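You operate a simulated robot arm through the tools that you are given. There is no shell and no other tool. Be economical: measure what you need, move in short steps, check, and stop when the job is done.

You are at the controls of a simulated two-armed robot. One attempt, no reset.

JOB
Locate and clip the test block on the bench pallet.
Fine: block in the nest, locating pin in, then throw the clip to LOCK with the pallet held steady with the other hand; last slide the pallet square onto the green mat. Set down upright: test block.
Where things are to end (x, y in the base frame): bench pallet within 0.035 m of [0.51, 0.94].

The check looks at the end state, three seconds after you hand in, the way a careful person would. Anything else that was tipped, shoved, dropped, spilled or broken makes it a failure.

ROBOT AND FRAMES
Two 7-joint arms with two-finger parallel grippers on one trunk, on a base that drives. Base frame: it is fixed to the floor where the robot stands at the start and does not move with it; the origin is under the middle of the robot, x ahead of it, y to its left, z up. Lengths are in m, angles in rad, forces in N, time in s.
The left shoulder is at the start at [0.07, 0.134, 1.176], the right one opposite. With the tool pointing down near the work surface each hand reaches from about 0.1 to 0.64 m from the robot's upright axis, wherever it stands, measured 20 degrees to its own side. Places, roughly: locating pin [0.4, 0.3, 0.8]; nest of the bench pallet [0.5, 0.3, 0.8]; pallet clip [0.4, 0.2, 0.9]. Payload 1.57 kg a hand.
Tool frame (each hand has its own): the origin (TCP) lies between the finger pads and is the grasp point; the fingertips stand 0.03 m ahead of it; z points along the fingers, y is the line along which they close. The gripper opens to 0.08 m. The fingers are 0.017 m wide and 0.012 m thick; the gripper's body (0.04 by 0.082 m) begins 0.08 m behind the TCP.
Orientation is told as [roll, pitch, yaw] about the base's x, y, z axes, in that order, counted from this pose: with the fingers straight down and closing along the base's y, the tool's x points along the base's -x, its y along +y and its z along -z.

CONTROLS
- The arms move only by the tool servo_tool. It takes "left_motion", "right_motion" or both (then of equal length, played together; a hand with none holds still); each is a list that holds one entry, the list of rows, each a list of 7 numbers: the turn, a rotation vector about the tool's x, y, z in rad, then the shift along the tool's x, y, z in m, then the finger opening in m, from 0 to 0.08. In form: [[[ax, ay, az, tx, ty, tz, jaw], ...]]. A call has 1 to 8 rows; each row shifts and turns the commanded pose from where the row before left it, along the tool's axes as they then stand. Each row takes 0.2 s and may step no farther than 0.05 m and 0.15 rad from the row before; otherwise, or with a gripper value out of range, the whole call is refused. A pose out of reach is approached as far as the arm can. The call stops where the force on the tool passes 50 N (or 10 N more than at its start, if that is more) or the arm is blocked; 0.2 s more then pass. Each finger travels about 0.153 m/s and halts on what it meets, pressing with about 28 N; the grip force reading is that of the motor and also rises with nothing between the fingers. The clock runs only during rows and for 0.2 s after the last one: add rows that do not move to give the fingers time. It gives the time, the measured TCP pose, the force on the tool (base axes), the opening and the grip force at its end, in the units of the frame above (readings bear some noise), with the torque about the TCP (base axes, N m) and any sound that the robot's microphone picked up, and new pictures: "views" is both (left out), scene, wrist or none (wrist: the cameras of the hands that moved).
- Cameras (640 x 400 px; columns grow to the right, rows downward): "scene" is now at [0.1279, 0.0224, 1.3928]; the picture's right is [0.29, -0.96, 0.00], its down [-0.65, -0.19, -0.74] and it looks along [0.71, 0.21, -0.67] (base axes); focal length 253 px, centre (320, 200). "left" rides on the left gripper at [0.072, 0.007, -0.122] in its tool frame; the picture's right is [-0.09, 1.00, 0.00], its down [-0.84, -0.08, -0.54] and it looks along [-0.54, -0.05, 0.84] (tool axes); focal length 238 px, centre (320, 200). "right" rides on the right gripper at [0.072, -0.007, -0.122] in its tool frame; the picture's right is [0.09, 1.00, 0.00], its down [-0.84, 0.08, -0.54] and it looks along [-0.54, 0.05, 0.84] (tool axes); focal length 238 px, centre (320, 200). There is no depth. A picture from a camera that has moved, and an enlarged one, comes with that camera's place and axes in the base frame and with its lens.
- raise_lower(by): slides the trunk up (or, below 0, down) by that many m; the arms and the scene camera ride with it, the base frame stays. It gives what a move gives, with no picture.
- base_move(legs): drives the robot by 1 to 6 legs, each [ahead, left, turn to the left] in m, m and rad, along the robot's own axes; the way and the turn of a leg run together, so that a leg with both is an arc; at most 1.5 m and 3.142 rad a leg. The arms and the cameras ride along, it lands a little off, and it stops where it bumps. It gives what a move gives, and a new picture of the scene camera.
- pan_tilt(pan, tilt): turns the head with the scene camera to pan (to the left, within 1.501 rad either way) and tilt (down, from -0.506 to 1.204), counted from straight ahead of the robot. It gives what a move gives, and a new picture of the scene camera.
- close_up(camera, box): a new picture of the part [left, top, right, bottom] of that camera's present view, enlarged. No time passes.
- job_done(): hands the job in; it is judged then, once.

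Work in short steps. Places have to be worked out from the pictures, the camera data and where the tool is seen: move nearer, look again, correct. Check each grasp and each placing, and mend what went wrong. You have 120 turns and 260 pictures in all, those below and enlarged ones among them. Open the grippers and draw the arms clear of the work before you hand the job in, unless the task says otherwise; then end with one line.

The tools are called after "Emit:" as name(argument=value, ...) on one line, values as JSON. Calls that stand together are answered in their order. servo_tool: Moves the arms, as the interface text tells. Its arguments: {"type":"object","properties":{"left_motion":{"type":"array"},"right_motion":{"type":"array"},"views":{"type":"string","enum":["both","scene","wrist","none"]}},"required":[]} The other tools are called the same way: raise_lower (by) slides the trunk up or down; base_move (legs) drives the base; pan_tilt (pan, tilt) turns the head that bears the scene camera; close_up (camera, box) takes an enlarged picture of a part of a camera's view; job_done () hands the job in.

At the start:

```text
time_s: 0.0
left_position: [0.4051, 0.3559, 1.191]
left_tcp_rot: [0.001, 0.0, 0.001]
left_ft_force: [0.5, 0.6, 0.2]
left_moment: [0.0, -0.03, 0.01]
left_grip_width: 0.0797
left_finger_force: 0.2
right_position: [0.4491, 0.0382, 1.1552]
right_tcp_rot: [0.001, 0.002, 0.001]
right_ft_force: [0.1, 0.0, -0.4]
right_moment: [-0.02, 0.0, 0.03]
right_grip_width: 0.08
right_finger_force: 0.1
trunk travel left (down, up): [-0.75, 0.19]
robot x, y, heading: [-0.0055, 0.0008, -0.0]
head pan, tilt: [0.29, 0.74]
```

scene: 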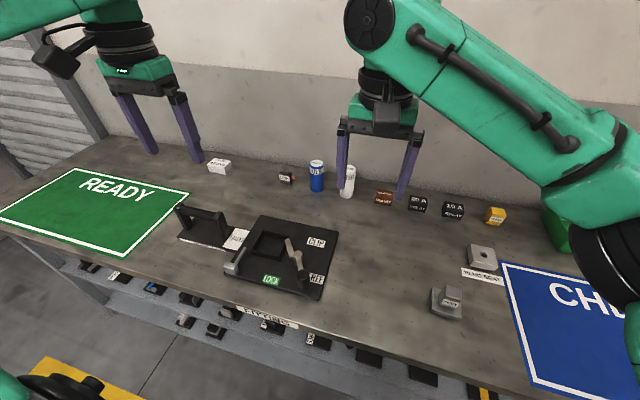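
right: 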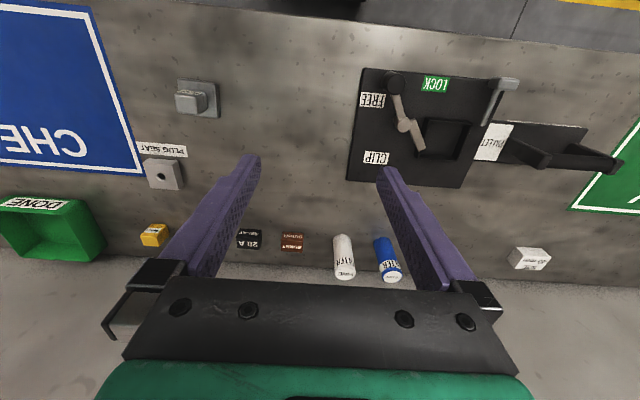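
left: 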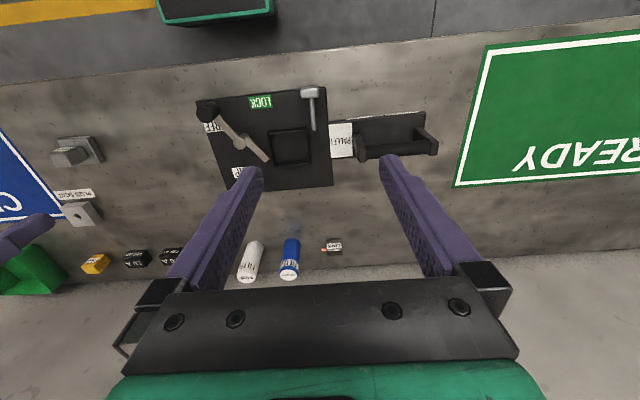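

I see the pallet with nest, clip arm, pin and handle; I need to identify the test block. Taking enlarged views of the bench.

Emit:
close_up(camera="scene", box=[160, 190, 360, 315])

Emit:
close_up(camera="scene", box=[200, 140, 520, 340])

Emit:
close_up(camera="left", box=[180, 70, 460, 245])

Emit:
close_up(camera="right", box=[120, 60, 560, 335])

```text
3.20 times, centred on (260, 252) of scene
camera zoom: at [0.1279, 0.0224, 1.3928], right [0.29, -0.96, 0.0], down [-0.65, -0.19, -0.74], along [0.71, 0.21, -0.67], focal length 809 px, centre (512, 32)
```

zoom: 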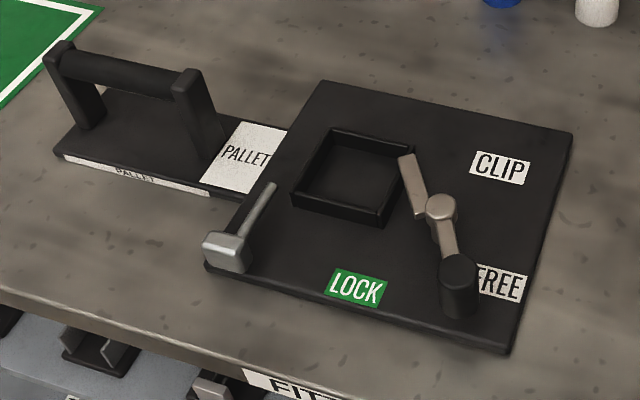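

```text
2.00 times, centred on (360, 240) of scene
camera zoom: at [0.1279, 0.0224, 1.3928], right [0.29, -0.96, 0.0], down [-0.65, -0.19, -0.74], along [0.71, 0.21, -0.67], focal length 506 px, centre (240, 120)
```

zoom: 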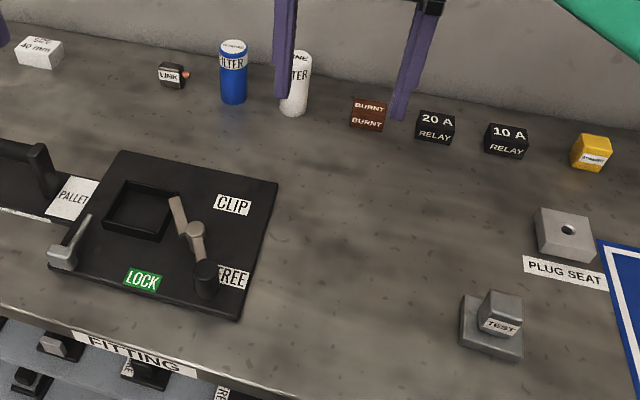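

```text
2.29 times, centred on (320, 158) of left
camera zoom: at [0.334, 0.3637, 1.3129], right [0.09, 1.0, 0.0], down [0.84, -0.08, 0.54], along [0.54, -0.05, -0.84], focal length 545 px, centre (320, 297)
```

zoom: 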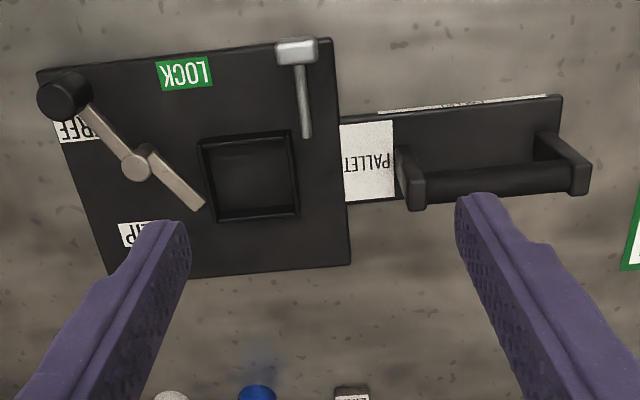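

```text
1.45 times, centred on (340, 198) of right
camera zoom: at [0.3775, 0.0315, 1.2776], right [-0.09, 1.0, 0.0], down [0.84, 0.08, 0.54], along [0.54, 0.05, -0.84], focal length 347 px, centre (291, 204)
```

zoom: 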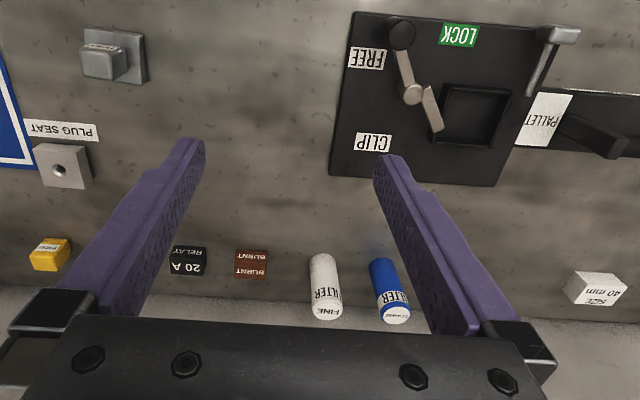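

The TEST block (grey, with flange) is about (0.48,-0.18); the pin lies at the pallet's front-left corner. I lower both hands for closer looks.

Emit:
servo_tool(left_motion=[[[0, 0, 0, 0.004, 0, 0.03, 0.08], [0, 0, 0, 0.004, 0, 0.03, 0.08], [0, 0, 0, 0.004, 0, 0.03, 0.08], [0, 0, 0, 0.004, 0, 0.03, 0.08], [0, 0, 0, 0.004, 0, 0.03, 0.08], [0, 0, 0, 0.004, 0, 0.03, 0.08]]], right_motion=[[[0, 0, 0, -0.003, -0.037, 0.025, 0.08], [0, 0, 0, -0.003, -0.037, 0.025, 0.08], [0, 0, 0, -0.003, -0.037, 0.025, 0.08], [0, 0, 0, -0.003, -0.037, 0.025, 0.08], [0, 0, 0, -0.003, -0.037, 0.025, 0.08], [0, 0, 0, -0.003, -0.037, 0.025, 0.08]]])

```text
time_s: 1.4
left_position: [0.3826, 0.355, 1.0117]
left_tcp_rot: [0.001, 0.0, -0.002]
left_ft_force: [-0.4, 0.0, -0.5]
left_moment: [-0.01, -0.01, -0.03]
left_grip_width: 0.08
left_finger_force: 0.1
right_position: [0.4699, -0.1849, 1.0057]
right_tcp_rot: [0.001, 0.001, 0.0]
right_ft_force: [-0.3, -0.4, -0.8]
right_moment: [0.02, 0.0, 0.0]
right_grip_width: 0.0803
right_finger_force: 0.1
trunk travel left (down, up): [-0.75, 0.19]
robot x, y, heading: [-0.0009, -0.0043, -0.003]
head pan, tilt: [0.29, 0.74]
camera scene: at [0.1281, 0.0215, 1.3929], right [0.29, -0.96, 0.0], down [-0.65, -0.19, -0.74], along [0.71, 0.21, -0.67], focal length 253 px, centre (320, 200)
camera right: at [0.3973, -0.1911, 1.1282], right [-0.09, 1.0, 0.0], down [0.84, 0.08, 0.54], along [0.54, 0.05, -0.84], focal length 238 px, centre (320, 200)
camera left: at [0.3101, 0.3623, 1.1338], right [0.09, 1.0, 0.0], down [0.84, -0.08, 0.54], along [0.54, -0.05, -0.84], focal length 238 px, centre (320, 200)
```

scene: 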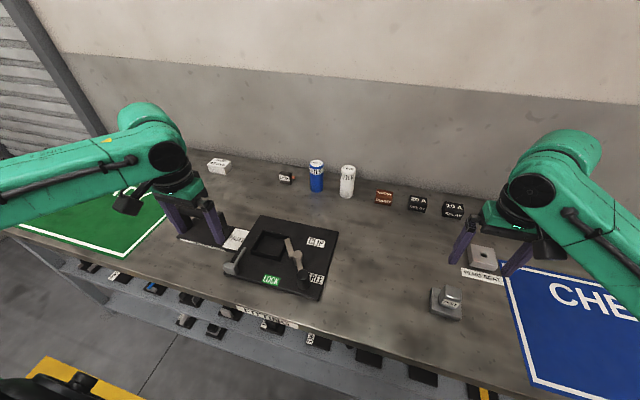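
right: 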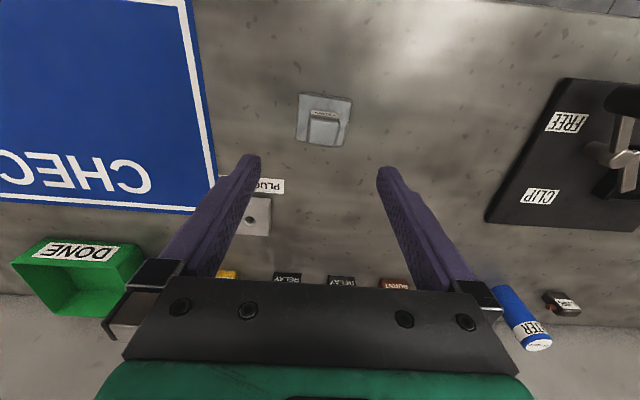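
left: 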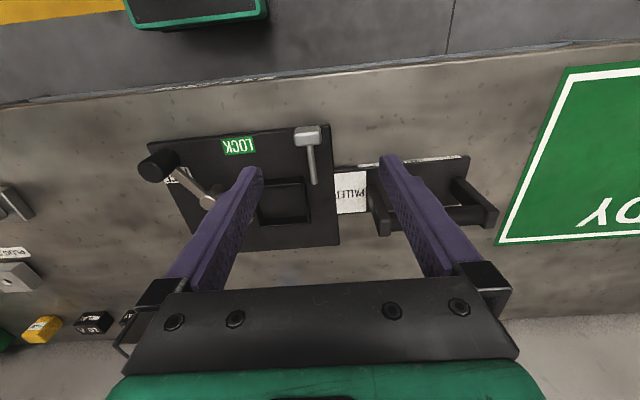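

Closer looks at pin/clip and the block.

Emit:
close_up(camera="left", box=[130, 110, 370, 260])

Emit:
close_up(camera="right", box=[240, 70, 400, 170])

Emit:
close_up(camera="scene", box=[410, 265, 490, 335])

Emit:
close_up(camera="scene", box=[200, 205, 350, 305])

```text
2.67 times, centred on (250, 185) of left
camera zoom: at [0.3101, 0.3623, 1.1338], right [0.09, 1.0, 0.0], down [0.84, -0.08, 0.54], along [0.54, -0.05, -0.84], focal length 636 px, centre (507, 240)
```

zoom: 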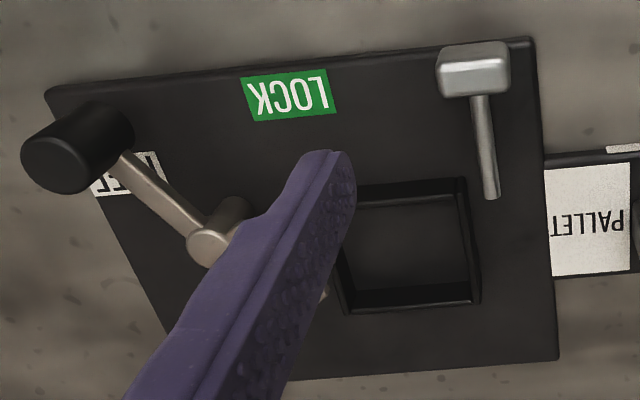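

```text
4.00 times, centred on (320, 120) of right
camera zoom: at [0.3973, -0.1911, 1.1282], right [-0.09, 1.0, 0.0], down [0.84, 0.08, 0.54], along [0.54, 0.05, -0.84], focal length 953 px, centre (320, 520)
```

zoom: 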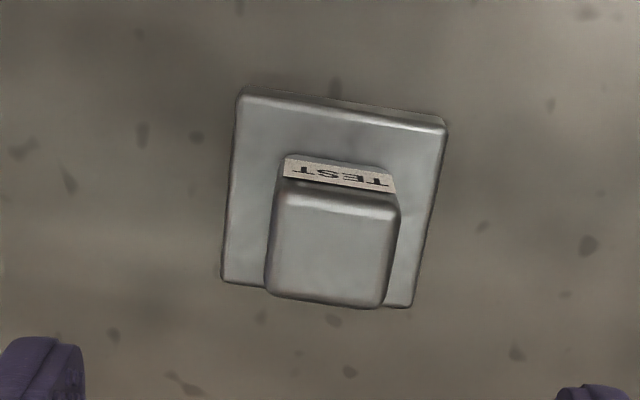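

```text
5.71 times, centred on (450, 300) of scene
camera zoom: at [0.1281, 0.0215, 1.3929], right [0.29, -0.96, 0.0], down [-0.65, -0.19, -0.74], along [0.71, 0.21, -0.67], focal length 1444 px, centre (-423, -371)
```

zoom: 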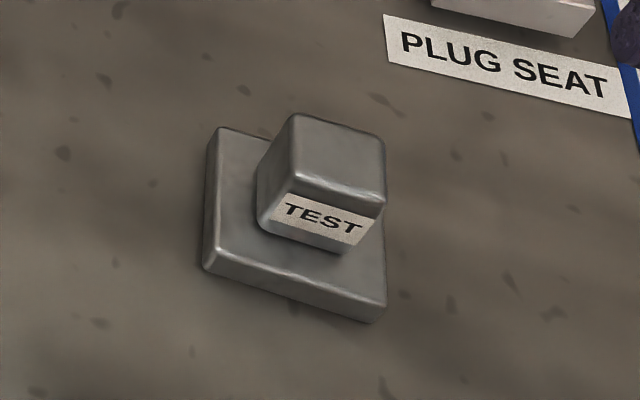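

```text
4.00 times, centred on (275, 255) of scene
camera zoom: at [0.1281, 0.0215, 1.3929], right [0.29, -0.96, 0.0], down [-0.65, -0.19, -0.74], along [0.71, 0.21, -0.67], focal length 1011 px, centre (500, -20)
```

zoom: 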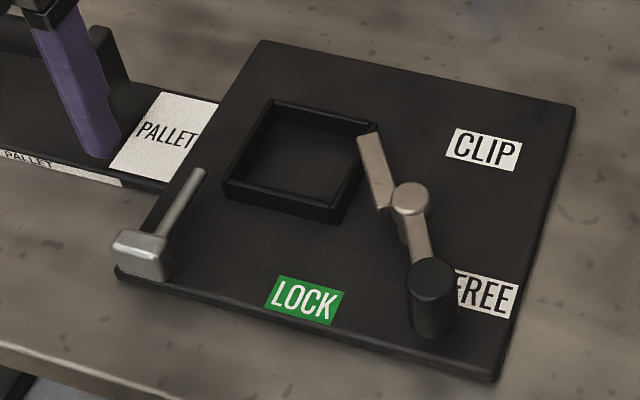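

The pin lies along +x at about y 0.339 with its head near x 0.405. I need to find the pin's hole, so I enlarge the nest.

Emit:
close_up(camera="scene", box=[245, 220, 305, 265])

Emit:
close_up(camera="scene", box=[220, 240, 280, 285])

Emit:
close_up(camera="left", box=[240, 120, 340, 240])

```text
8.89 times, centred on (275, 242) of scene
camera zoom: at [0.1281, 0.0215, 1.3929], right [0.29, -0.96, 0.0], down [-0.65, -0.19, -0.74], along [0.71, 0.21, -0.67], focal length 2247 px, centre (720, -178)
```

zoom: 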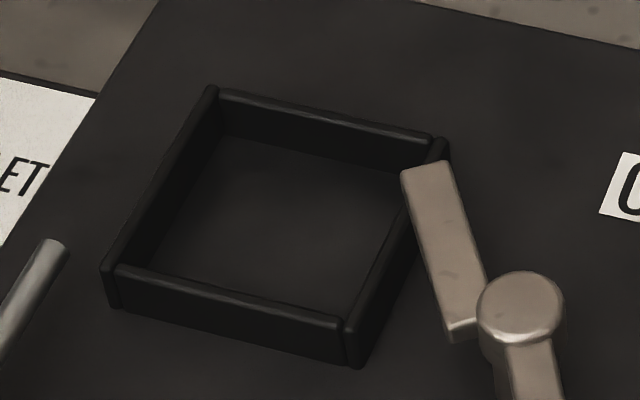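

```text
8.89 times, centred on (250, 262) of scene
camera zoom: at [0.1281, 0.0215, 1.3929], right [0.29, -0.96, 0.0], down [-0.65, -0.19, -0.74], along [0.71, 0.21, -0.67], focal length 2247 px, centre (942, -356)
```

zoom: 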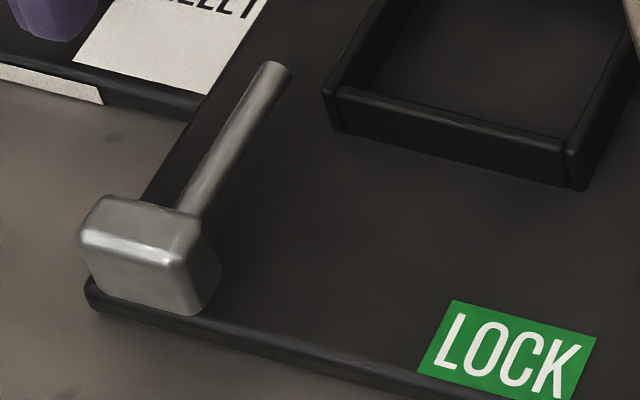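

```text
3.33 times, centred on (290, 180) of left
camera zoom: at [0.3101, 0.3623, 1.1338], right [0.09, 1.0, 0.0], down [0.84, -0.08, 0.54], along [0.54, -0.05, -0.84], focal length 794 px, centre (420, 267)
```

zoom: 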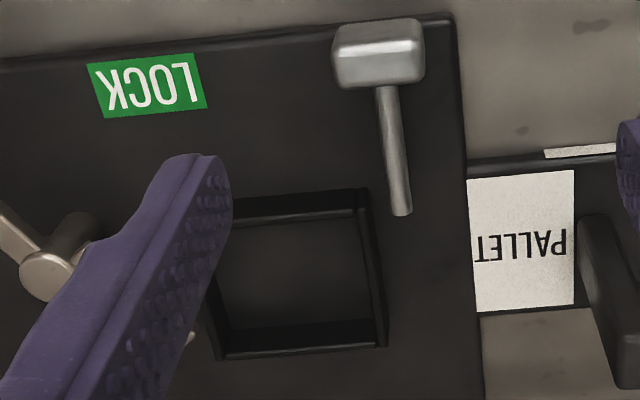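

No hole visible from here. I rotate the left hand to look from the +y side toward the nest.

Emit:
servo_tool(left_motion=[[[0, 0, 0.15, -0.02, 0.01, 0, 0.08], [0, 0, 0.15, -0.02, 0.01, 0, 0.08], [0, 0, 0.15, -0.02, 0.01, 0, 0.08], [0, 0, 0.15, -0.01, 0.0, 0, 0.08], [0, 0, 0.15, 0, 0, 0, 0.08], [0, 0, 0.15, 0, 0, 0, 0.08], [0, 0, 0.15, 0, 0, 0, 0.08], [0, 0, 0.15, 0, 0, 0, 0.08]]], views="none")

Emit:
servo_tool(left_motion=[[[0, 0, 0.15, 0.02, 0, 0, 0.08], [0, 0, 0.15, 0.02, 0, 0, 0.08], [0, 0, 0.05, 0.02, 0, 0, 0.08]]], views="wrist")

```text
time_s: 3.2
left_position: [0.4535, 0.373, 1.0115]
left_tcp_rot: [0.0, -0.001, -1.202]
left_ft_force: [-0.2, 0.0, -0.3]
left_moment: [-0.01, 0.0, -0.04]
left_grip_width: 0.0799
left_finger_force: 0.0
right_position: [0.4693, -0.1847, 1.0055]
right_tcp_rot: [-0.001, -0.002, -0.001]
right_ft_force: [-0.4, -0.6, 0.4]
right_moment: [0.02, 0.04, 0.01]
right_grip_width: 0.08
right_finger_force: 0.1
trunk travel left (down, up): [-0.75, 0.19]
robot x, y, heading: [0.0012, 0.0034, -0.003]
head pan, tilt: [0.29, 0.74]
```

```text
time_s: 4.0
left_position: [0.4436, 0.4302, 1.0091]
left_tcp_rot: [0.0, 0.0, -1.55]
left_ft_force: [0.9, 0.2, 0.9]
left_moment: [0.0, 0.04, 0.02]
left_grip_width: 0.08
left_finger_force: 0.0
right_position: [0.471, -0.1839, 1.0069]
right_tcp_rot: [-0.001, -0.001, 0.0]
right_ft_force: [0.2, 0.3, -0.9]
right_moment: [-0.02, -0.01, 0.0]
right_grip_width: 0.0804
right_finger_force: 0.1
trunk travel left (down, up): [-0.75, 0.19]
robot x, y, heading: [0.0004, -0.0028, 0.002]
head pan, tilt: [0.29, 0.74]
camera left: at [0.4484, 0.5038, 1.1317], right [1.0, -0.07, 0.0], down [-0.06, -0.84, 0.54], along [-0.04, -0.54, -0.84], focal length 238 px, centre (320, 200)
```

left: 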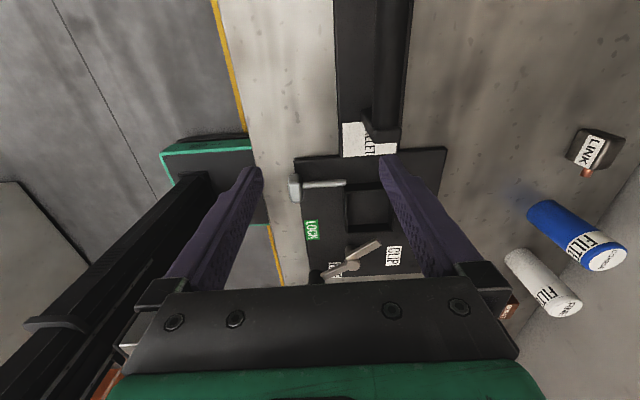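

Emit:
close_up(camera="left", box=[280, 140, 400, 215])

Emit:
close_up(camera="left", box=[280, 200, 420, 287])

```text
5.33 times, centred on (340, 178) of left
camera zoom: at [0.4484, 0.5038, 1.1317], right [1.0, -0.07, 0.0], down [-0.06, -0.84, 0.54], along [-0.04, -0.54, -0.84], focal length 1271 px, centre (213, 320)
```

zoom: 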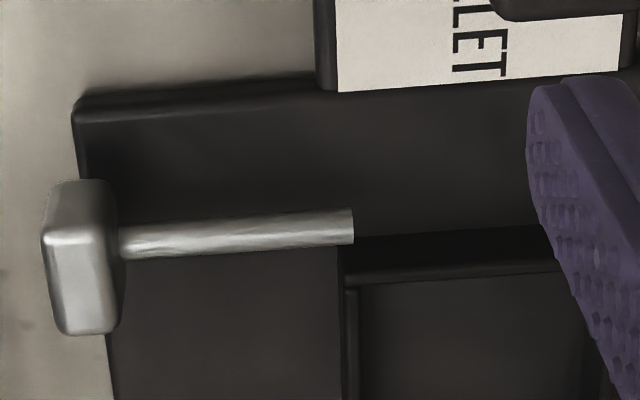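

```text
4.57 times, centred on (350, 244) of left
camera zoom: at [0.4484, 0.5038, 1.1317], right [1.0, -0.07, 0.0], down [-0.06, -0.84, 0.54], along [-0.04, -0.54, -0.84], focal length 1090 px, centre (183, 1)
```

zoom: 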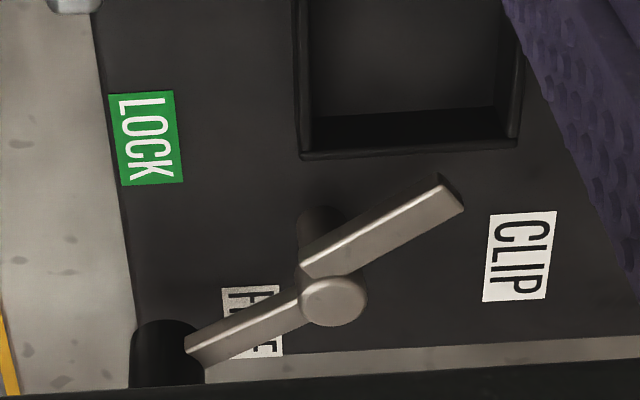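

Still no hole visible. I look from the far (+x) side with the left hand, and at the block from the -y side with the right hand.

Emit:
servo_tool(left_motion=[[[0, 0, 0, -0.03, 0.03, 0, 0.08], [0, 0, 0, -0.03, 0.03, 0, 0.08], [0, 0, 0, -0.03, 0.03, 0, 0.08], [0, 0, 0, -0.03, 0.03, 0, 0.08], [0, 0, 0.15, 0, 0, 0, 0.08], [0, 0, 0.15, 0, 0, 0, 0.08], [0, 0, 0.15, 0, 0, 0, 0.08], [0, 0, 0.15, 0, 0, 0, 0.08]]], right_motion=[[[0, 0, -0.15, 0, 0, 0, 0.08], [0, 0, -0.15, 0, 0, 0, 0.08], [0, 0, -0.15, 0, 0, 0, 0.08], [0, 0, -0.15, 0, 0, 0, 0.08], [0, 0, -0.15, 0, 0, 0, 0.08], [0, 0, -0.15, 0, 0, 0, 0.08], [0, 0, -0.15, 0, 0, 0, 0.08], [0, 0, -0.15, 0, 0, 0, 0.08]]], views="wrist")

```text
time_s: 5.8
left_position: [0.5629, 0.312, 1.0109]
left_tcp_rot: [0.0, 0.0, -2.152]
left_ft_force: [0.4, 0.0, -0.2]
left_moment: [-0.01, 0.01, -0.02]
left_grip_width: 0.0801
left_finger_force: 0.1
right_position: [0.4681, -0.1839, 1.0056]
right_tcp_rot: [-0.001, -0.001, 1.203]
right_ft_force: [-0.4, 0.1, -0.3]
right_moment: [0.0, -0.03, 0.02]
right_grip_width: 0.08
right_finger_force: 0.0
trunk travel left (down, up): [-0.75, 0.19]
robot x, y, heading: [0.0022, -0.002, -0.003]
head pan, tilt: [0.29, 0.74]
camera right: at [0.4474, -0.2526, 1.1283], right [-0.96, 0.27, 0.0], down [0.23, 0.81, 0.54], along [0.15, 0.52, -0.84], focal length 238 px, centre (320, 200)
camera left: at [0.6084, 0.3709, 1.133], right [0.78, -0.62, 0.0], down [-0.52, -0.66, 0.54], along [-0.34, -0.42, -0.84], focal length 238 px, centre (320, 200)
```

right: 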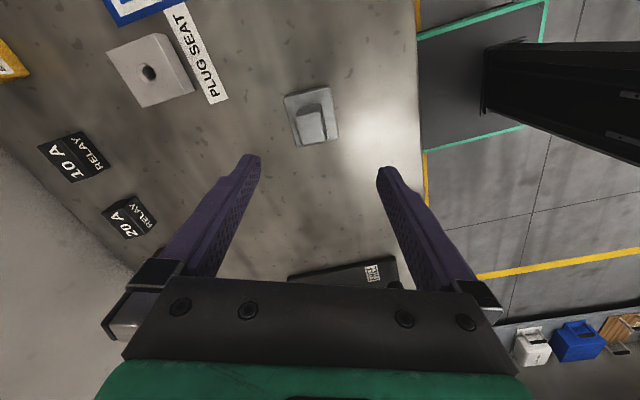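
left: 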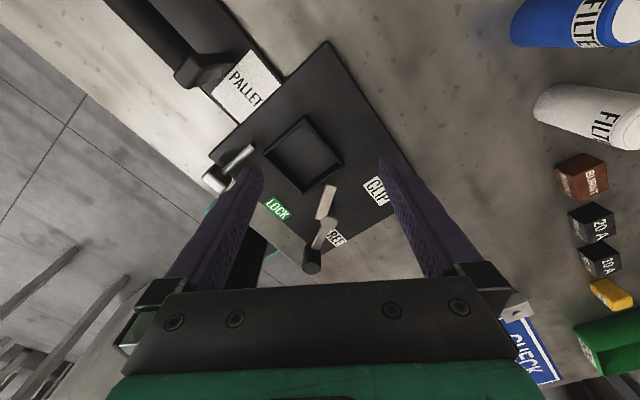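

Emit:
close_up(camera="left", box=[220, 90, 380, 210])

Emit:
close_up(camera="right", box=[270, 75, 350, 155])

```text
3.33 times, centred on (300, 150) of left
camera zoom: at [0.6084, 0.3709, 1.133], right [0.78, -0.62, 0.0], down [-0.52, -0.66, 0.54], along [-0.34, -0.42, -0.84], focal length 794 px, centre (387, 367)
```

zoom: 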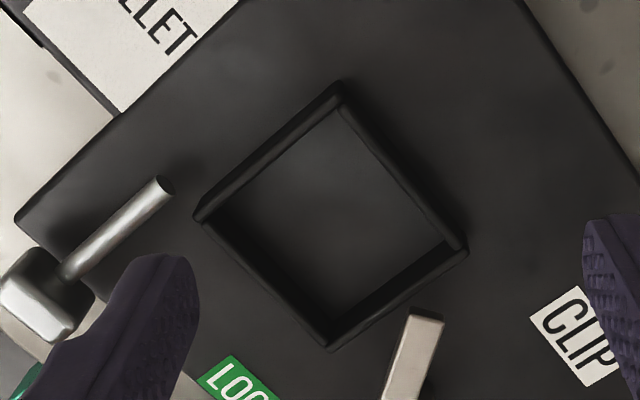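

```text
5.00 times, centred on (310, 115) of right
camera zoom: at [0.4474, -0.2526, 1.1283], right [-0.96, 0.27, 0.0], down [0.23, 0.81, 0.54], along [0.15, 0.52, -0.84], focal length 1192 px, centre (370, 625)
```

zoom: 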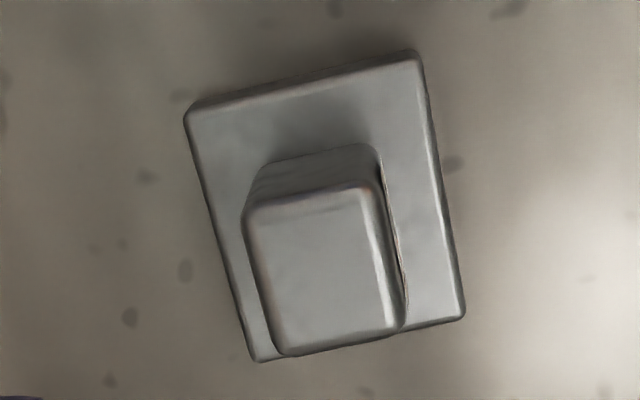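

No hole exists anywhere on pallet or block, so the pin is probably a slide pushed along +x. Block centre ≈(0.478,-0.181), yaw≈-0.05, knob top ≈0.861. I bring the right hand over the block with fingers closing along x, and the left back to yaw -1.57.

Emit:
servo_tool(left_motion=[[[0, 0, -0.145, 0, 0, 0, 0.08], [0, 0, -0.145, 0, 0, 0, 0.08], [0, 0, -0.145, 0, 0, 0, 0.08], [0, 0, -0.145, 0, 0, 0, 0.08], [0, 0, 0, 0.04, -0.025, 0, 0.08], [0, 0, 0, 0.04, -0.025, 0, 0.08], [0, 0, 0, 0.04, -0.025, 0, 0.08], [0, 0, 0, 0.04, -0.025, 0, 0.08]]], right_motion=[[[0, 0, -0.106, 0, 0, 0, 0.08], [0, 0, -0.106, 0, 0, 0, 0.08], [0, 0, -0.106, 0, 0, 0, 0.08], [0, 0, 0, -0.003, -0.01, 0, 0.08], [0, 0, 0, 0, 0, 0.025, 0.08], [0, 0, 0, 0, 0, 0.025, 0.08], [0, 0, 0, 0, 0, 0.025, 0.08], [0, 0, 0, 0, 0, 0.025, 0.08]]], views="both")

```text
time_s: 7.6
left_position: [0.4654, 0.4745, 1.0103]
left_tcp_rot: [-0.001, -0.004, -1.568]
left_ft_force: [-0.9, 0.6, 0.1]
left_moment: [-0.03, -0.01, 0.02]
left_grip_width: 0.08
left_finger_force: 0.0
right_position: [0.4779, -0.1806, 0.9054]
right_tcp_rot: [-0.003, 0.002, 1.519]
right_ft_force: [-0.2, -0.4, 0.9]
right_moment: [-0.04, -0.01, 0.04]
right_grip_width: 0.08
right_finger_force: 0.1
trunk travel left (down, up): [-0.75, 0.19]
robot x, y, heading: [-0.0018, -0.0004, -0.001]
head pan, tilt: [0.29, 0.74]
camera scene: at [0.1269, 0.0242, 1.3929], right [0.29, -0.96, 0.0], down [-0.65, -0.19, -0.74], along [0.71, 0.21, -0.67], focal length 253 px, centre (320, 200)
camera right: at [0.4795, -0.2521, 1.0279], right [-1.0, -0.04, 0.0], down [-0.03, 0.84, 0.54], along [-0.02, 0.54, -0.84], focal length 238 px, centre (320, 200)
camera left: at [0.473, 0.548, 1.1326], right [1.0, -0.09, 0.0], down [-0.08, -0.84, 0.54], along [-0.05, -0.54, -0.84], focal length 238 px, centre (320, 200)
```

scene: 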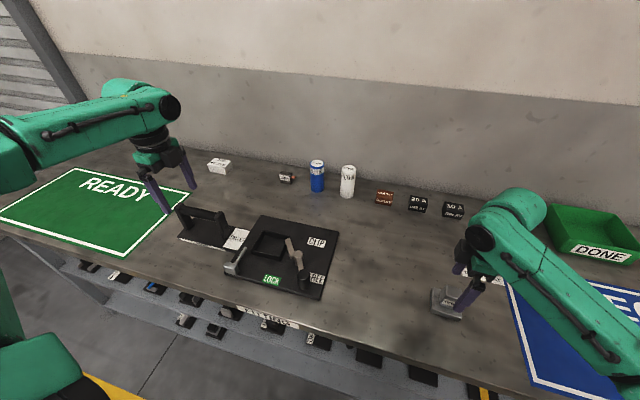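
right: 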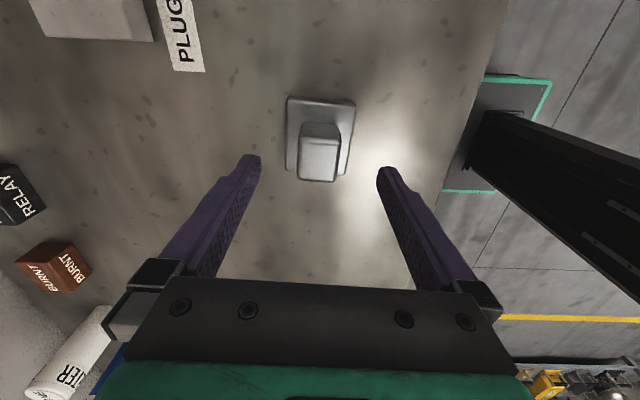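
left: 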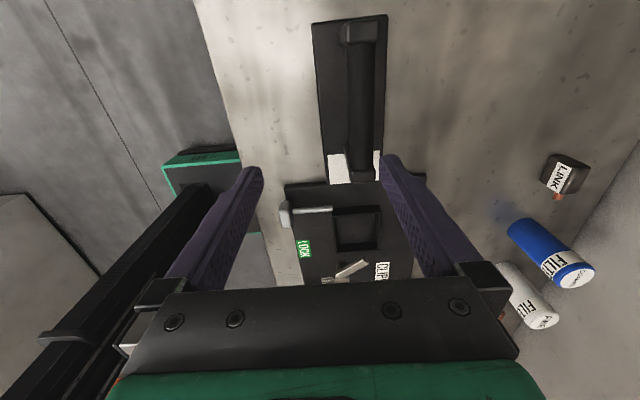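

Knob is centred between the fingers. Descend to z≈0.852 and close.

Emit:
servo_tool(right_motion=[[[0, 0, 0, 0, 0, 0.025, 0.08], [0, 0, 0, 0, 0, 0.027, 0.08], [0, 0, 0, 0, 0, 0, 0.05], [0, 0, 0, 0, 0, 0, 0.02], [0, 0, 0, 0, 0, 0, 0.02]]], views="wrist")

```text
time_s: 8.8
left_position: [0.4663, 0.4737, 1.0103]
left_tcp_rot: [0.001, 0.0, -1.57]
left_ft_force: [1.3, 0.1, -0.8]
left_moment: [0.02, -0.01, -0.02]
left_grip_width: 0.0801
left_finger_force: 0.1
right_position: [0.4781, -0.1803, 0.854]
right_tcp_rot: [0.0, 0.0, 1.516]
right_ft_force: [0.3, 0.2, -0.2]
right_moment: [0.19, -0.01, -0.06]
right_grip_width: 0.0319
right_finger_force: 28.7
trunk travel left (down, up): [-0.75, 0.19]
robot x, y, heading: [0.0001, 0.0018, -0.001]
head pan, tilt: [0.29, 0.74]
camera right: at [0.4798, -0.2525, 0.9762], right [-1.0, -0.04, 0.0], down [-0.03, 0.84, 0.54], along [-0.02, 0.54, -0.84], focal length 238 px, centre (320, 200)
```

right: 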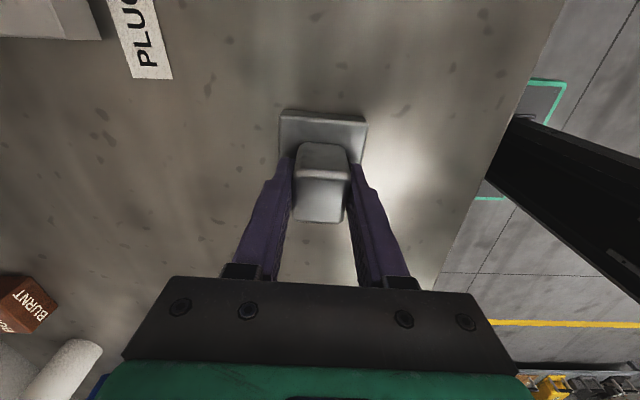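

Gripped at 0.032 m. Lift 0.13 and then drive left 0.35 m so the right hand comes over the nest.

Emit:
servo_tool(right_motion=[[[0, 0, 0, 0, 0, -0.03, 0.02], [0, 0, 0, 0, 0, -0.05, 0.02], [0, 0, 0, 0, 0, -0.05, 0.02]]], views="none")

Emit:
base_move(legs=[[0, 0.35, 0]])

```text
time_s: 9.6
left_position: [0.4675, 0.4735, 1.0106]
left_tcp_rot: [0.0, 0.001, -1.57]
left_ft_force: [-0.1, -0.1, 0.3]
left_moment: [-0.02, -0.01, -0.03]
left_grip_width: 0.0801
left_finger_force: 0.0
right_position: [0.4792, -0.1843, 0.9833]
right_tcp_rot: [0.002, 0.002, 1.517]
right_ft_force: [0.1, 0.6, -4.2]
right_moment: [0.06, 0.02, 0.0]
right_grip_width: 0.032
right_finger_force: 28.6
trunk travel left (down, up): [-0.75, 0.19]
robot x, y, heading: [-0.0034, 0.0015, 0.002]
head pan, tilt: [0.29, 0.74]
```

```text
time_s: 11.9
left_position: [0.4638, 0.8234, 1.0118]
left_tcp_rot: [-0.001, 0.001, -1.563]
left_ft_force: [-0.1, -0.4, -0.1]
left_moment: [0.0, -0.01, 0.01]
left_grip_width: 0.0798
left_finger_force: 0.2
right_position: [0.4787, 0.1675, 0.9841]
right_tcp_rot: [0.002, 0.0, 1.523]
right_ft_force: [-0.5, -0.5, -4.9]
right_moment: [0.01, 0.01, -0.02]
right_grip_width: 0.0324
right_finger_force: 28.2
trunk travel left (down, up): [-0.75, 0.19]
robot x, y, heading: [-0.0028, 0.3472, 0.005]
head pan, tilt: [0.29, 0.74]
camera scene: at [0.1277, 0.3705, 1.3928], right [0.29, -0.96, 0.0], down [-0.65, -0.2, -0.74], along [0.71, 0.22, -0.68], focal length 253 px, centre (320, 200)
```

scene: 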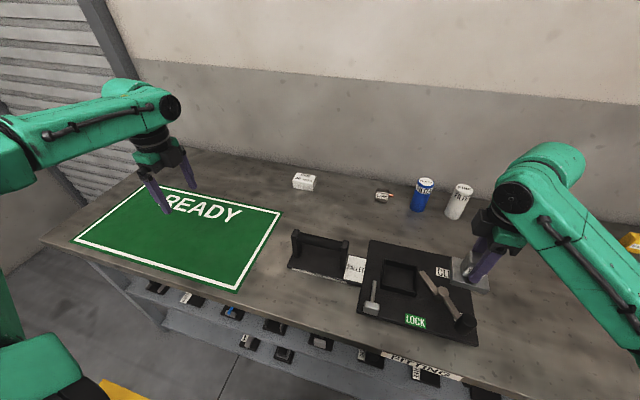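

Now move the block over the nest and square it, then look.

Emit:
servo_tool(right_motion=[[[0, 0, 0, -0.029, -0.0066, 0, 0.02], [0, 0, 0, -0.029, -0.0066, 0, 0.02], [0, 0, 0, -0.029, -0.0066, 0, 0.02], [0, 0, 0, -0.029, -0.0066, 0, 0.02], [0, 0, -0.05, 0, 0, 0.02, 0.02]]])

Emit:
close_up(camera="scene", box=[340, 210, 500, 340])

Emit:
close_up(camera="right", box=[220, 70, 420, 230])

```text
time_s: 13.1
left_position: [0.4661, 0.8241, 1.0116]
left_tcp_rot: [0.0, 0.001, -1.564]
left_ft_force: [-0.4, -0.3, 0.3]
left_moment: [-0.01, 0.0, -0.03]
left_grip_width: 0.0801
left_finger_force: 0.0
right_position: [0.511, 0.2839, 0.9616]
right_tcp_rot: [0.003, -0.001, 1.573]
right_ft_force: [-0.1, -0.4, -4.0]
right_moment: [0.01, 0.0, -0.03]
right_grip_width: 0.0317
right_finger_force: 27.8
trunk travel left (down, up): [-0.75, 0.19]
robot x, y, heading: [-0.0012, 0.3499, 0.007]
head pan, tilt: [0.29, 0.74]
camera scene: at [0.1279, 0.371, 1.3928], right [0.29, -0.96, 0.0], down [-0.65, -0.2, -0.74], along [0.71, 0.22, -0.68], focal length 253 px, centre (320, 200)
camera right: at [0.518, 0.2122, 1.0844], right [-1.0, -0.09, 0.0], down [-0.08, 0.84, 0.54], along [-0.05, 0.54, -0.84], focal length 238 px, centre (320, 200)
```

scene: 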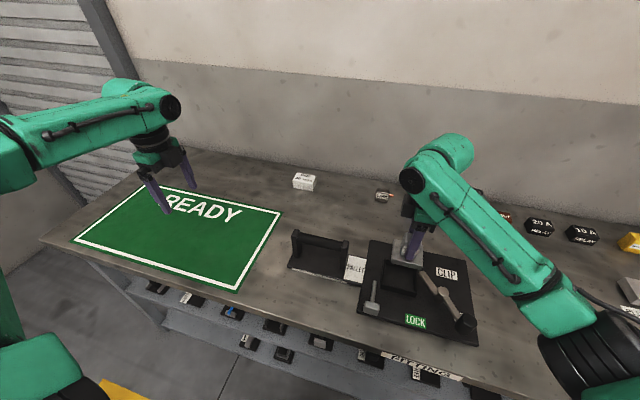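
right: 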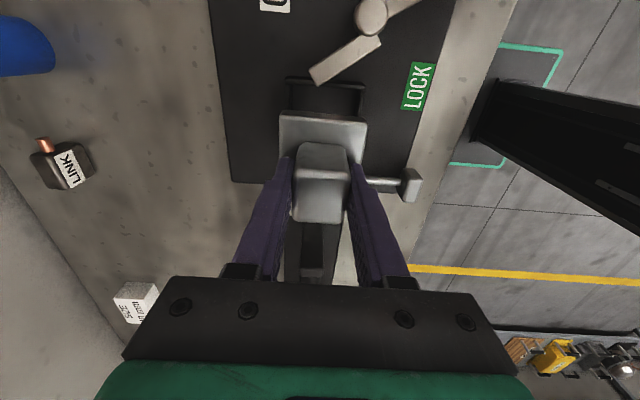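

```text
3.08 times, centred on (420, 275) of scene
camera zoom: at [0.1279, 0.371, 1.3928], right [0.29, -0.96, 0.0], down [-0.65, -0.2, -0.74], along [0.71, 0.22, -0.68], focal length 778 px, centre (12, -31)
```

zoom: 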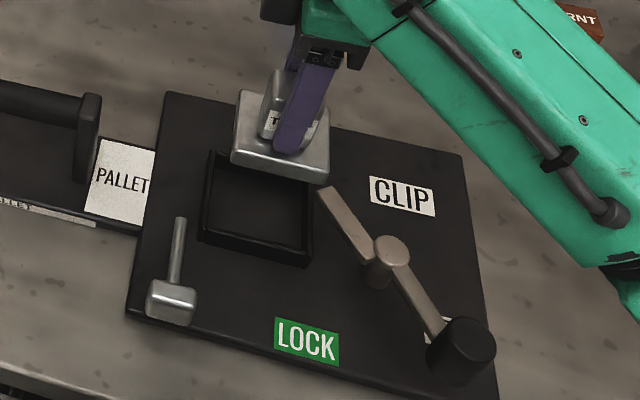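

```text
2.50 times, centred on (320, 150) of right
camera zoom: at [0.518, 0.2122, 1.0844], right [-1.0, -0.09, 0.0], down [-0.08, 0.84, 0.54], along [-0.05, 0.54, -0.84], focal length 596 px, centre (320, 325)
```

zoom: 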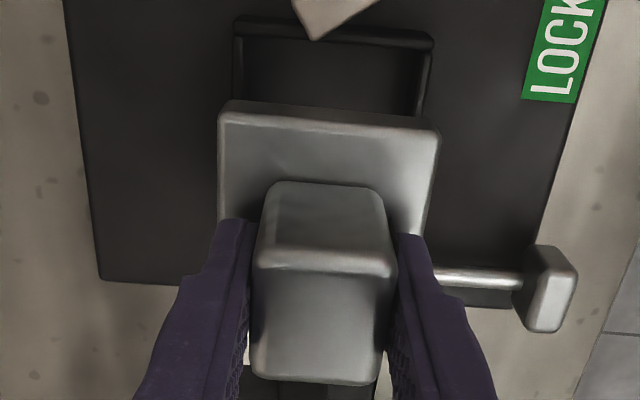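

Measure edge slopes and centre more finely with an enlarged view.

Emit:
close_up(camera="right", box=[270, 70, 380, 140])

Emit:
close_up(camera="scene", box=[380, 235, 440, 280])

```text
5.71 times, centred on (325, 105) of right
camera zoom: at [0.518, 0.2122, 1.0844], right [-1.0, -0.09, 0.0], down [-0.08, 0.84, 0.54], along [-0.05, 0.54, -0.84], focal length 1362 px, centre (291, 743)
```

zoom: 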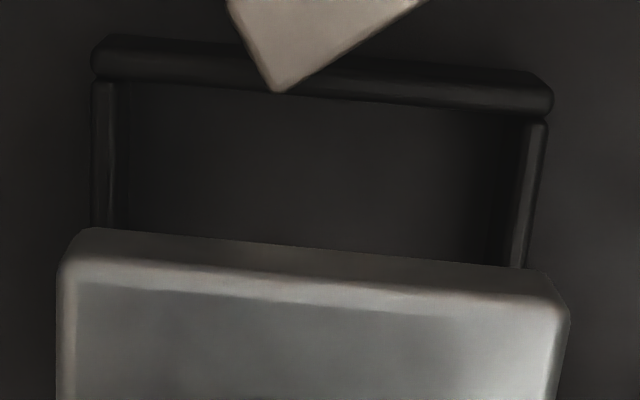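

```text
8.89 times, centred on (410, 258) of scene
camera zoom: at [0.1279, 0.371, 1.3928], right [0.29, -0.96, 0.0], down [-0.65, -0.2, -0.74], along [0.71, 0.22, -0.68], focal length 2247 px, centre (-480, -311)
```

zoom: 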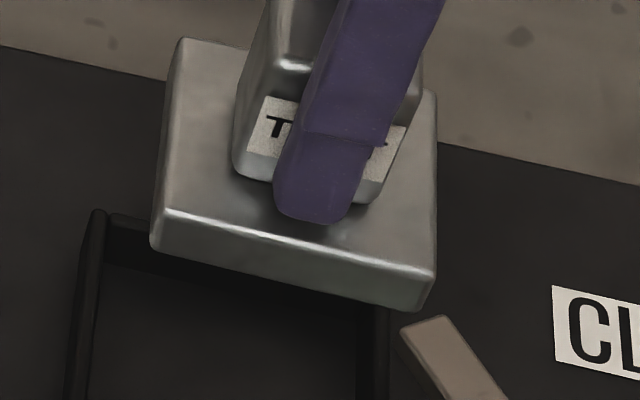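

Nest inner ≈0.071 m vs flange ≈0.063 m; nest centre ≈(0.5105,0.281), yaw ≈+0.02. Correct by a few mm and lower to just above the rim.

Emit:
servo_tool(right_motion=[[[0, 0, -0.018, 0.003, 0, 0.02, 0.02], [0, 0, 0, 0, 0, 0.03, 0.02], [0, 0, 0, 0, 0, 0.022, 0.02]]])

Emit:
close_up(camera="right", box=[250, 70, 390, 160])

Emit:
close_up(camera="scene", box=[370, 235, 440, 305])

```text
time_s: 13.9
left_position: [0.4643, 0.8244, 1.0105]
left_tcp_rot: [0.0, -0.001, -1.564]
left_ft_force: [0.0, 0.6, 0.7]
left_moment: [-0.02, -0.03, 0.03]
left_grip_width: 0.0799
left_finger_force: 0.2
right_position: [0.5098, 0.2779, 0.889]
right_tcp_rot: [0.0, 0.001, 1.59]
right_ft_force: [-0.4, -0.2, -4.8]
right_moment: [0.04, 0.0, 0.01]
right_grip_width: 0.0321
right_finger_force: 28.0
trunk travel left (down, up): [-0.75, 0.19]
robot x, y, heading: [-0.0011, 0.3483, 0.008]
head pan, tilt: [0.29, 0.74]
camera scene: at [0.1279, 0.3723, 1.3927], right [0.29, -0.96, 0.0], down [-0.65, -0.2, -0.74], along [0.71, 0.22, -0.68], focal length 253 px, centre (320, 200)
camera right: at [0.5172, 0.2073, 1.0115], right [-0.99, -0.11, 0.0], down [-0.09, 0.84, 0.54], along [-0.06, 0.54, -0.84], focal length 238 px, centre (320, 200)
```

scene: 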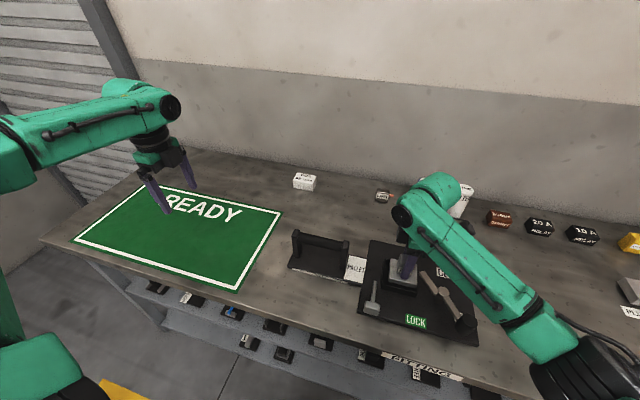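
right: 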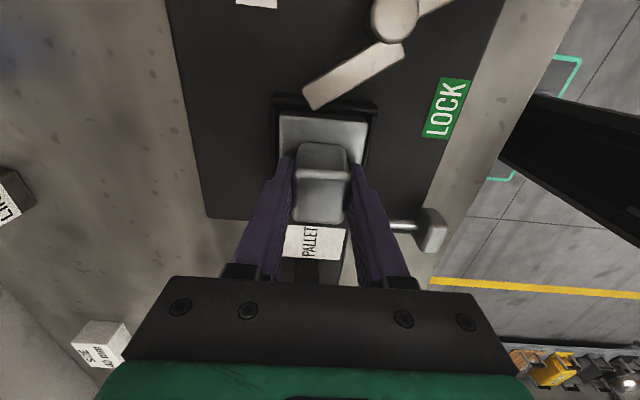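

```text
4.44 times, centred on (320, 115) of right
camera zoom: at [0.5172, 0.2073, 1.0115], right [-0.99, -0.11, 0.0], down [-0.09, 0.84, 0.54], along [-0.06, 0.54, -0.84], focal length 1059 px, centre (320, 578)
```

zoom: 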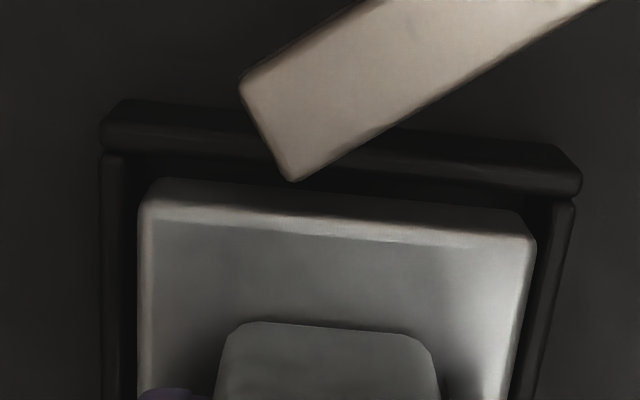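

```text
5.71 times, centred on (405, 270) of scene
camera zoom: at [0.1279, 0.3723, 1.3927], right [0.29, -0.96, 0.0], down [-0.65, -0.2, -0.74], along [0.71, 0.22, -0.68], focal length 1444 px, centre (-166, -200)
```

zoom: 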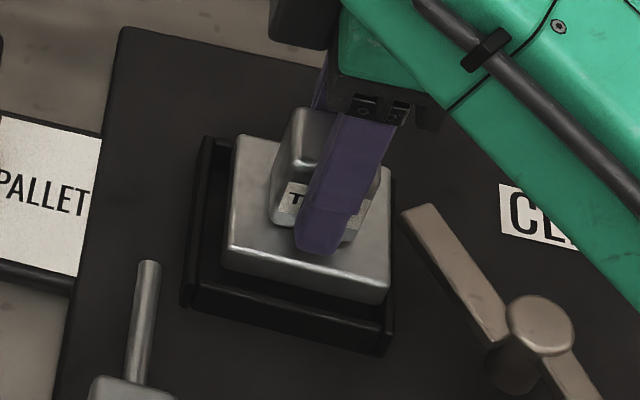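

Aligned with ~4 mm margins all round. Lower into the nest.

Emit:
servo_tool(right_motion=[[[0, 0, 0, 0, 0, 0.012, 0.02], [0, 0, 0, 0, 0, 0.008, 0.02], [0, 0, 0, 0, 0, 0.003, 0.02]]], views="wrist")

Emit:
close_up(camera="scene", box=[370, 235, 440, 305])

Emit:
close_up(camera="right", box=[250, 70, 390, 160])

```text
time_s: 14.7
left_position: [0.4655, 0.8237, 1.0105]
left_tcp_rot: [0.0, 0.001, -1.565]
left_ft_force: [-0.6, -0.2, -0.3]
left_moment: [-0.03, -0.01, 0.05]
left_grip_width: 0.08
left_finger_force: 0.0
right_position: [0.5088, 0.2784, 0.8675]
right_tcp_rot: [0.004, 0.002, 1.589]
right_ft_force: [-0.1, 0.0, -4.4]
right_moment: [-0.02, -0.03, 0.0]
right_grip_width: 0.0321
right_finger_force: 28.4
trunk travel left (down, up): [-0.75, 0.19]
robot x, y, heading: [-0.0006, 0.3507, 0.006]
head pan, tilt: [0.29, 0.74]
camera right: at [0.5163, 0.2087, 0.9907], right [-0.99, -0.11, 0.0], down [-0.09, 0.84, 0.54], along [-0.06, 0.54, -0.84], focal length 238 px, centre (320, 200)
```

right: 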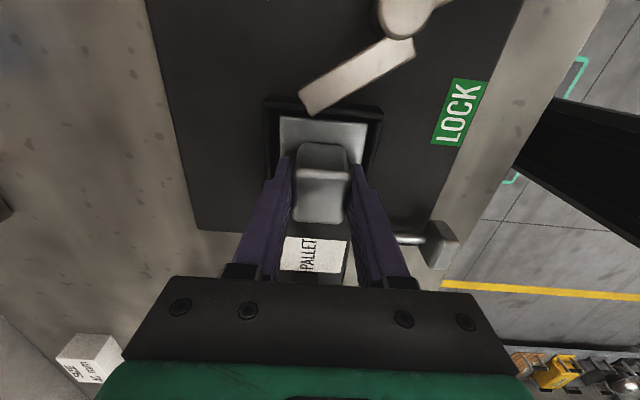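

```text
5.71 times, centred on (405, 270) of scene
camera zoom: at [0.1277, 0.3719, 1.3928], right [0.29, -0.96, 0.0], down [-0.65, -0.2, -0.74], along [0.71, 0.22, -0.68], focal length 1444 px, centre (-166, -200)
```

zoom: 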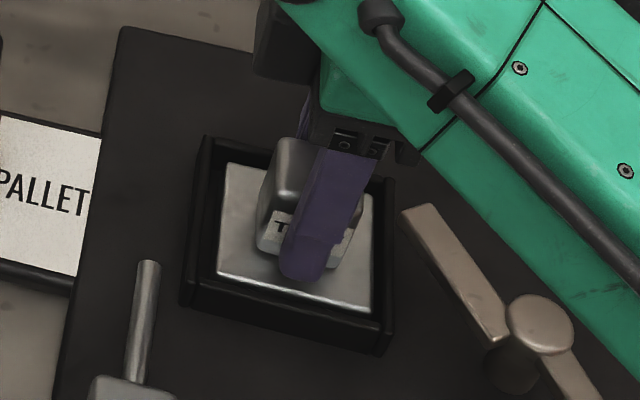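

```text
4.44 times, centred on (320, 115) of right
camera zoom: at [0.5163, 0.2087, 0.9907], right [-0.99, -0.11, 0.0], down [-0.09, 0.84, 0.54], along [-0.06, 0.54, -0.84], focal length 1059 px, centre (320, 578)
```

zoom: 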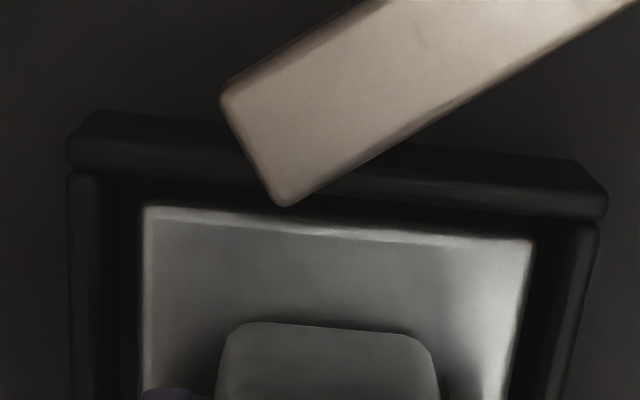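

Flange is inside the walls with no contact yet. Lower slightly more until it touches.

Emit:
servo_tool(right_motion=[[[0, 0, 0, 0, 0, 0.003, 0.02], [0, 0, 0, 0, 0, 0, 0.02]]], views="none")

Emit:
servo_tool(right_motion=[[[0, 0, 0, 0, 0, 0.003, 0.02], [0, 0, 0, 0, 0, 0, 0.02]]], views="none")

```text
time_s: 15.3
left_position: [0.4631, 0.8245, 1.0119]
left_tcp_rot: [0.003, -0.001, -1.565]
left_ft_force: [0.4, -0.4, 0.0]
left_moment: [-0.01, 0.03, -0.03]
left_grip_width: 0.0801
left_finger_force: 0.0
right_position: [0.5084, 0.28, 0.8672]
right_tcp_rot: [-0.004, 0.0, 1.589]
right_ft_force: [1.2, -2.2, 9.7]
right_moment: [-0.27, 0.34, 0.0]
right_grip_width: 0.032
right_finger_force: 27.5
trunk travel left (down, up): [-0.75, 0.19]
robot x, y, heading: [0.0012, 0.3501, 0.005]
head pan, tilt: [0.29, 0.74]
```

```text
time_s: 15.9
left_position: [0.4607, 0.8259, 1.0121]
left_tcp_rot: [0.0, -0.001, -1.563]
left_ft_force: [-0.1, 0.4, -0.8]
left_moment: [-0.04, -0.06, -0.02]
left_grip_width: 0.08
left_finger_force: 0.0
right_position: [0.5075, 0.2799, 0.8638]
right_tcp_rot: [0.001, 0.0, 1.592]
right_ft_force: [-0.2, -0.4, 8.5]
right_moment: [0.01, -0.16, 0.08]
right_grip_width: 0.0322
right_finger_force: 6.8
trunk travel left (down, up): [-0.75, 0.19]
robot x, y, heading: [-0.0028, 0.3489, 0.007]
head pan, tilt: [0.29, 0.74]
```

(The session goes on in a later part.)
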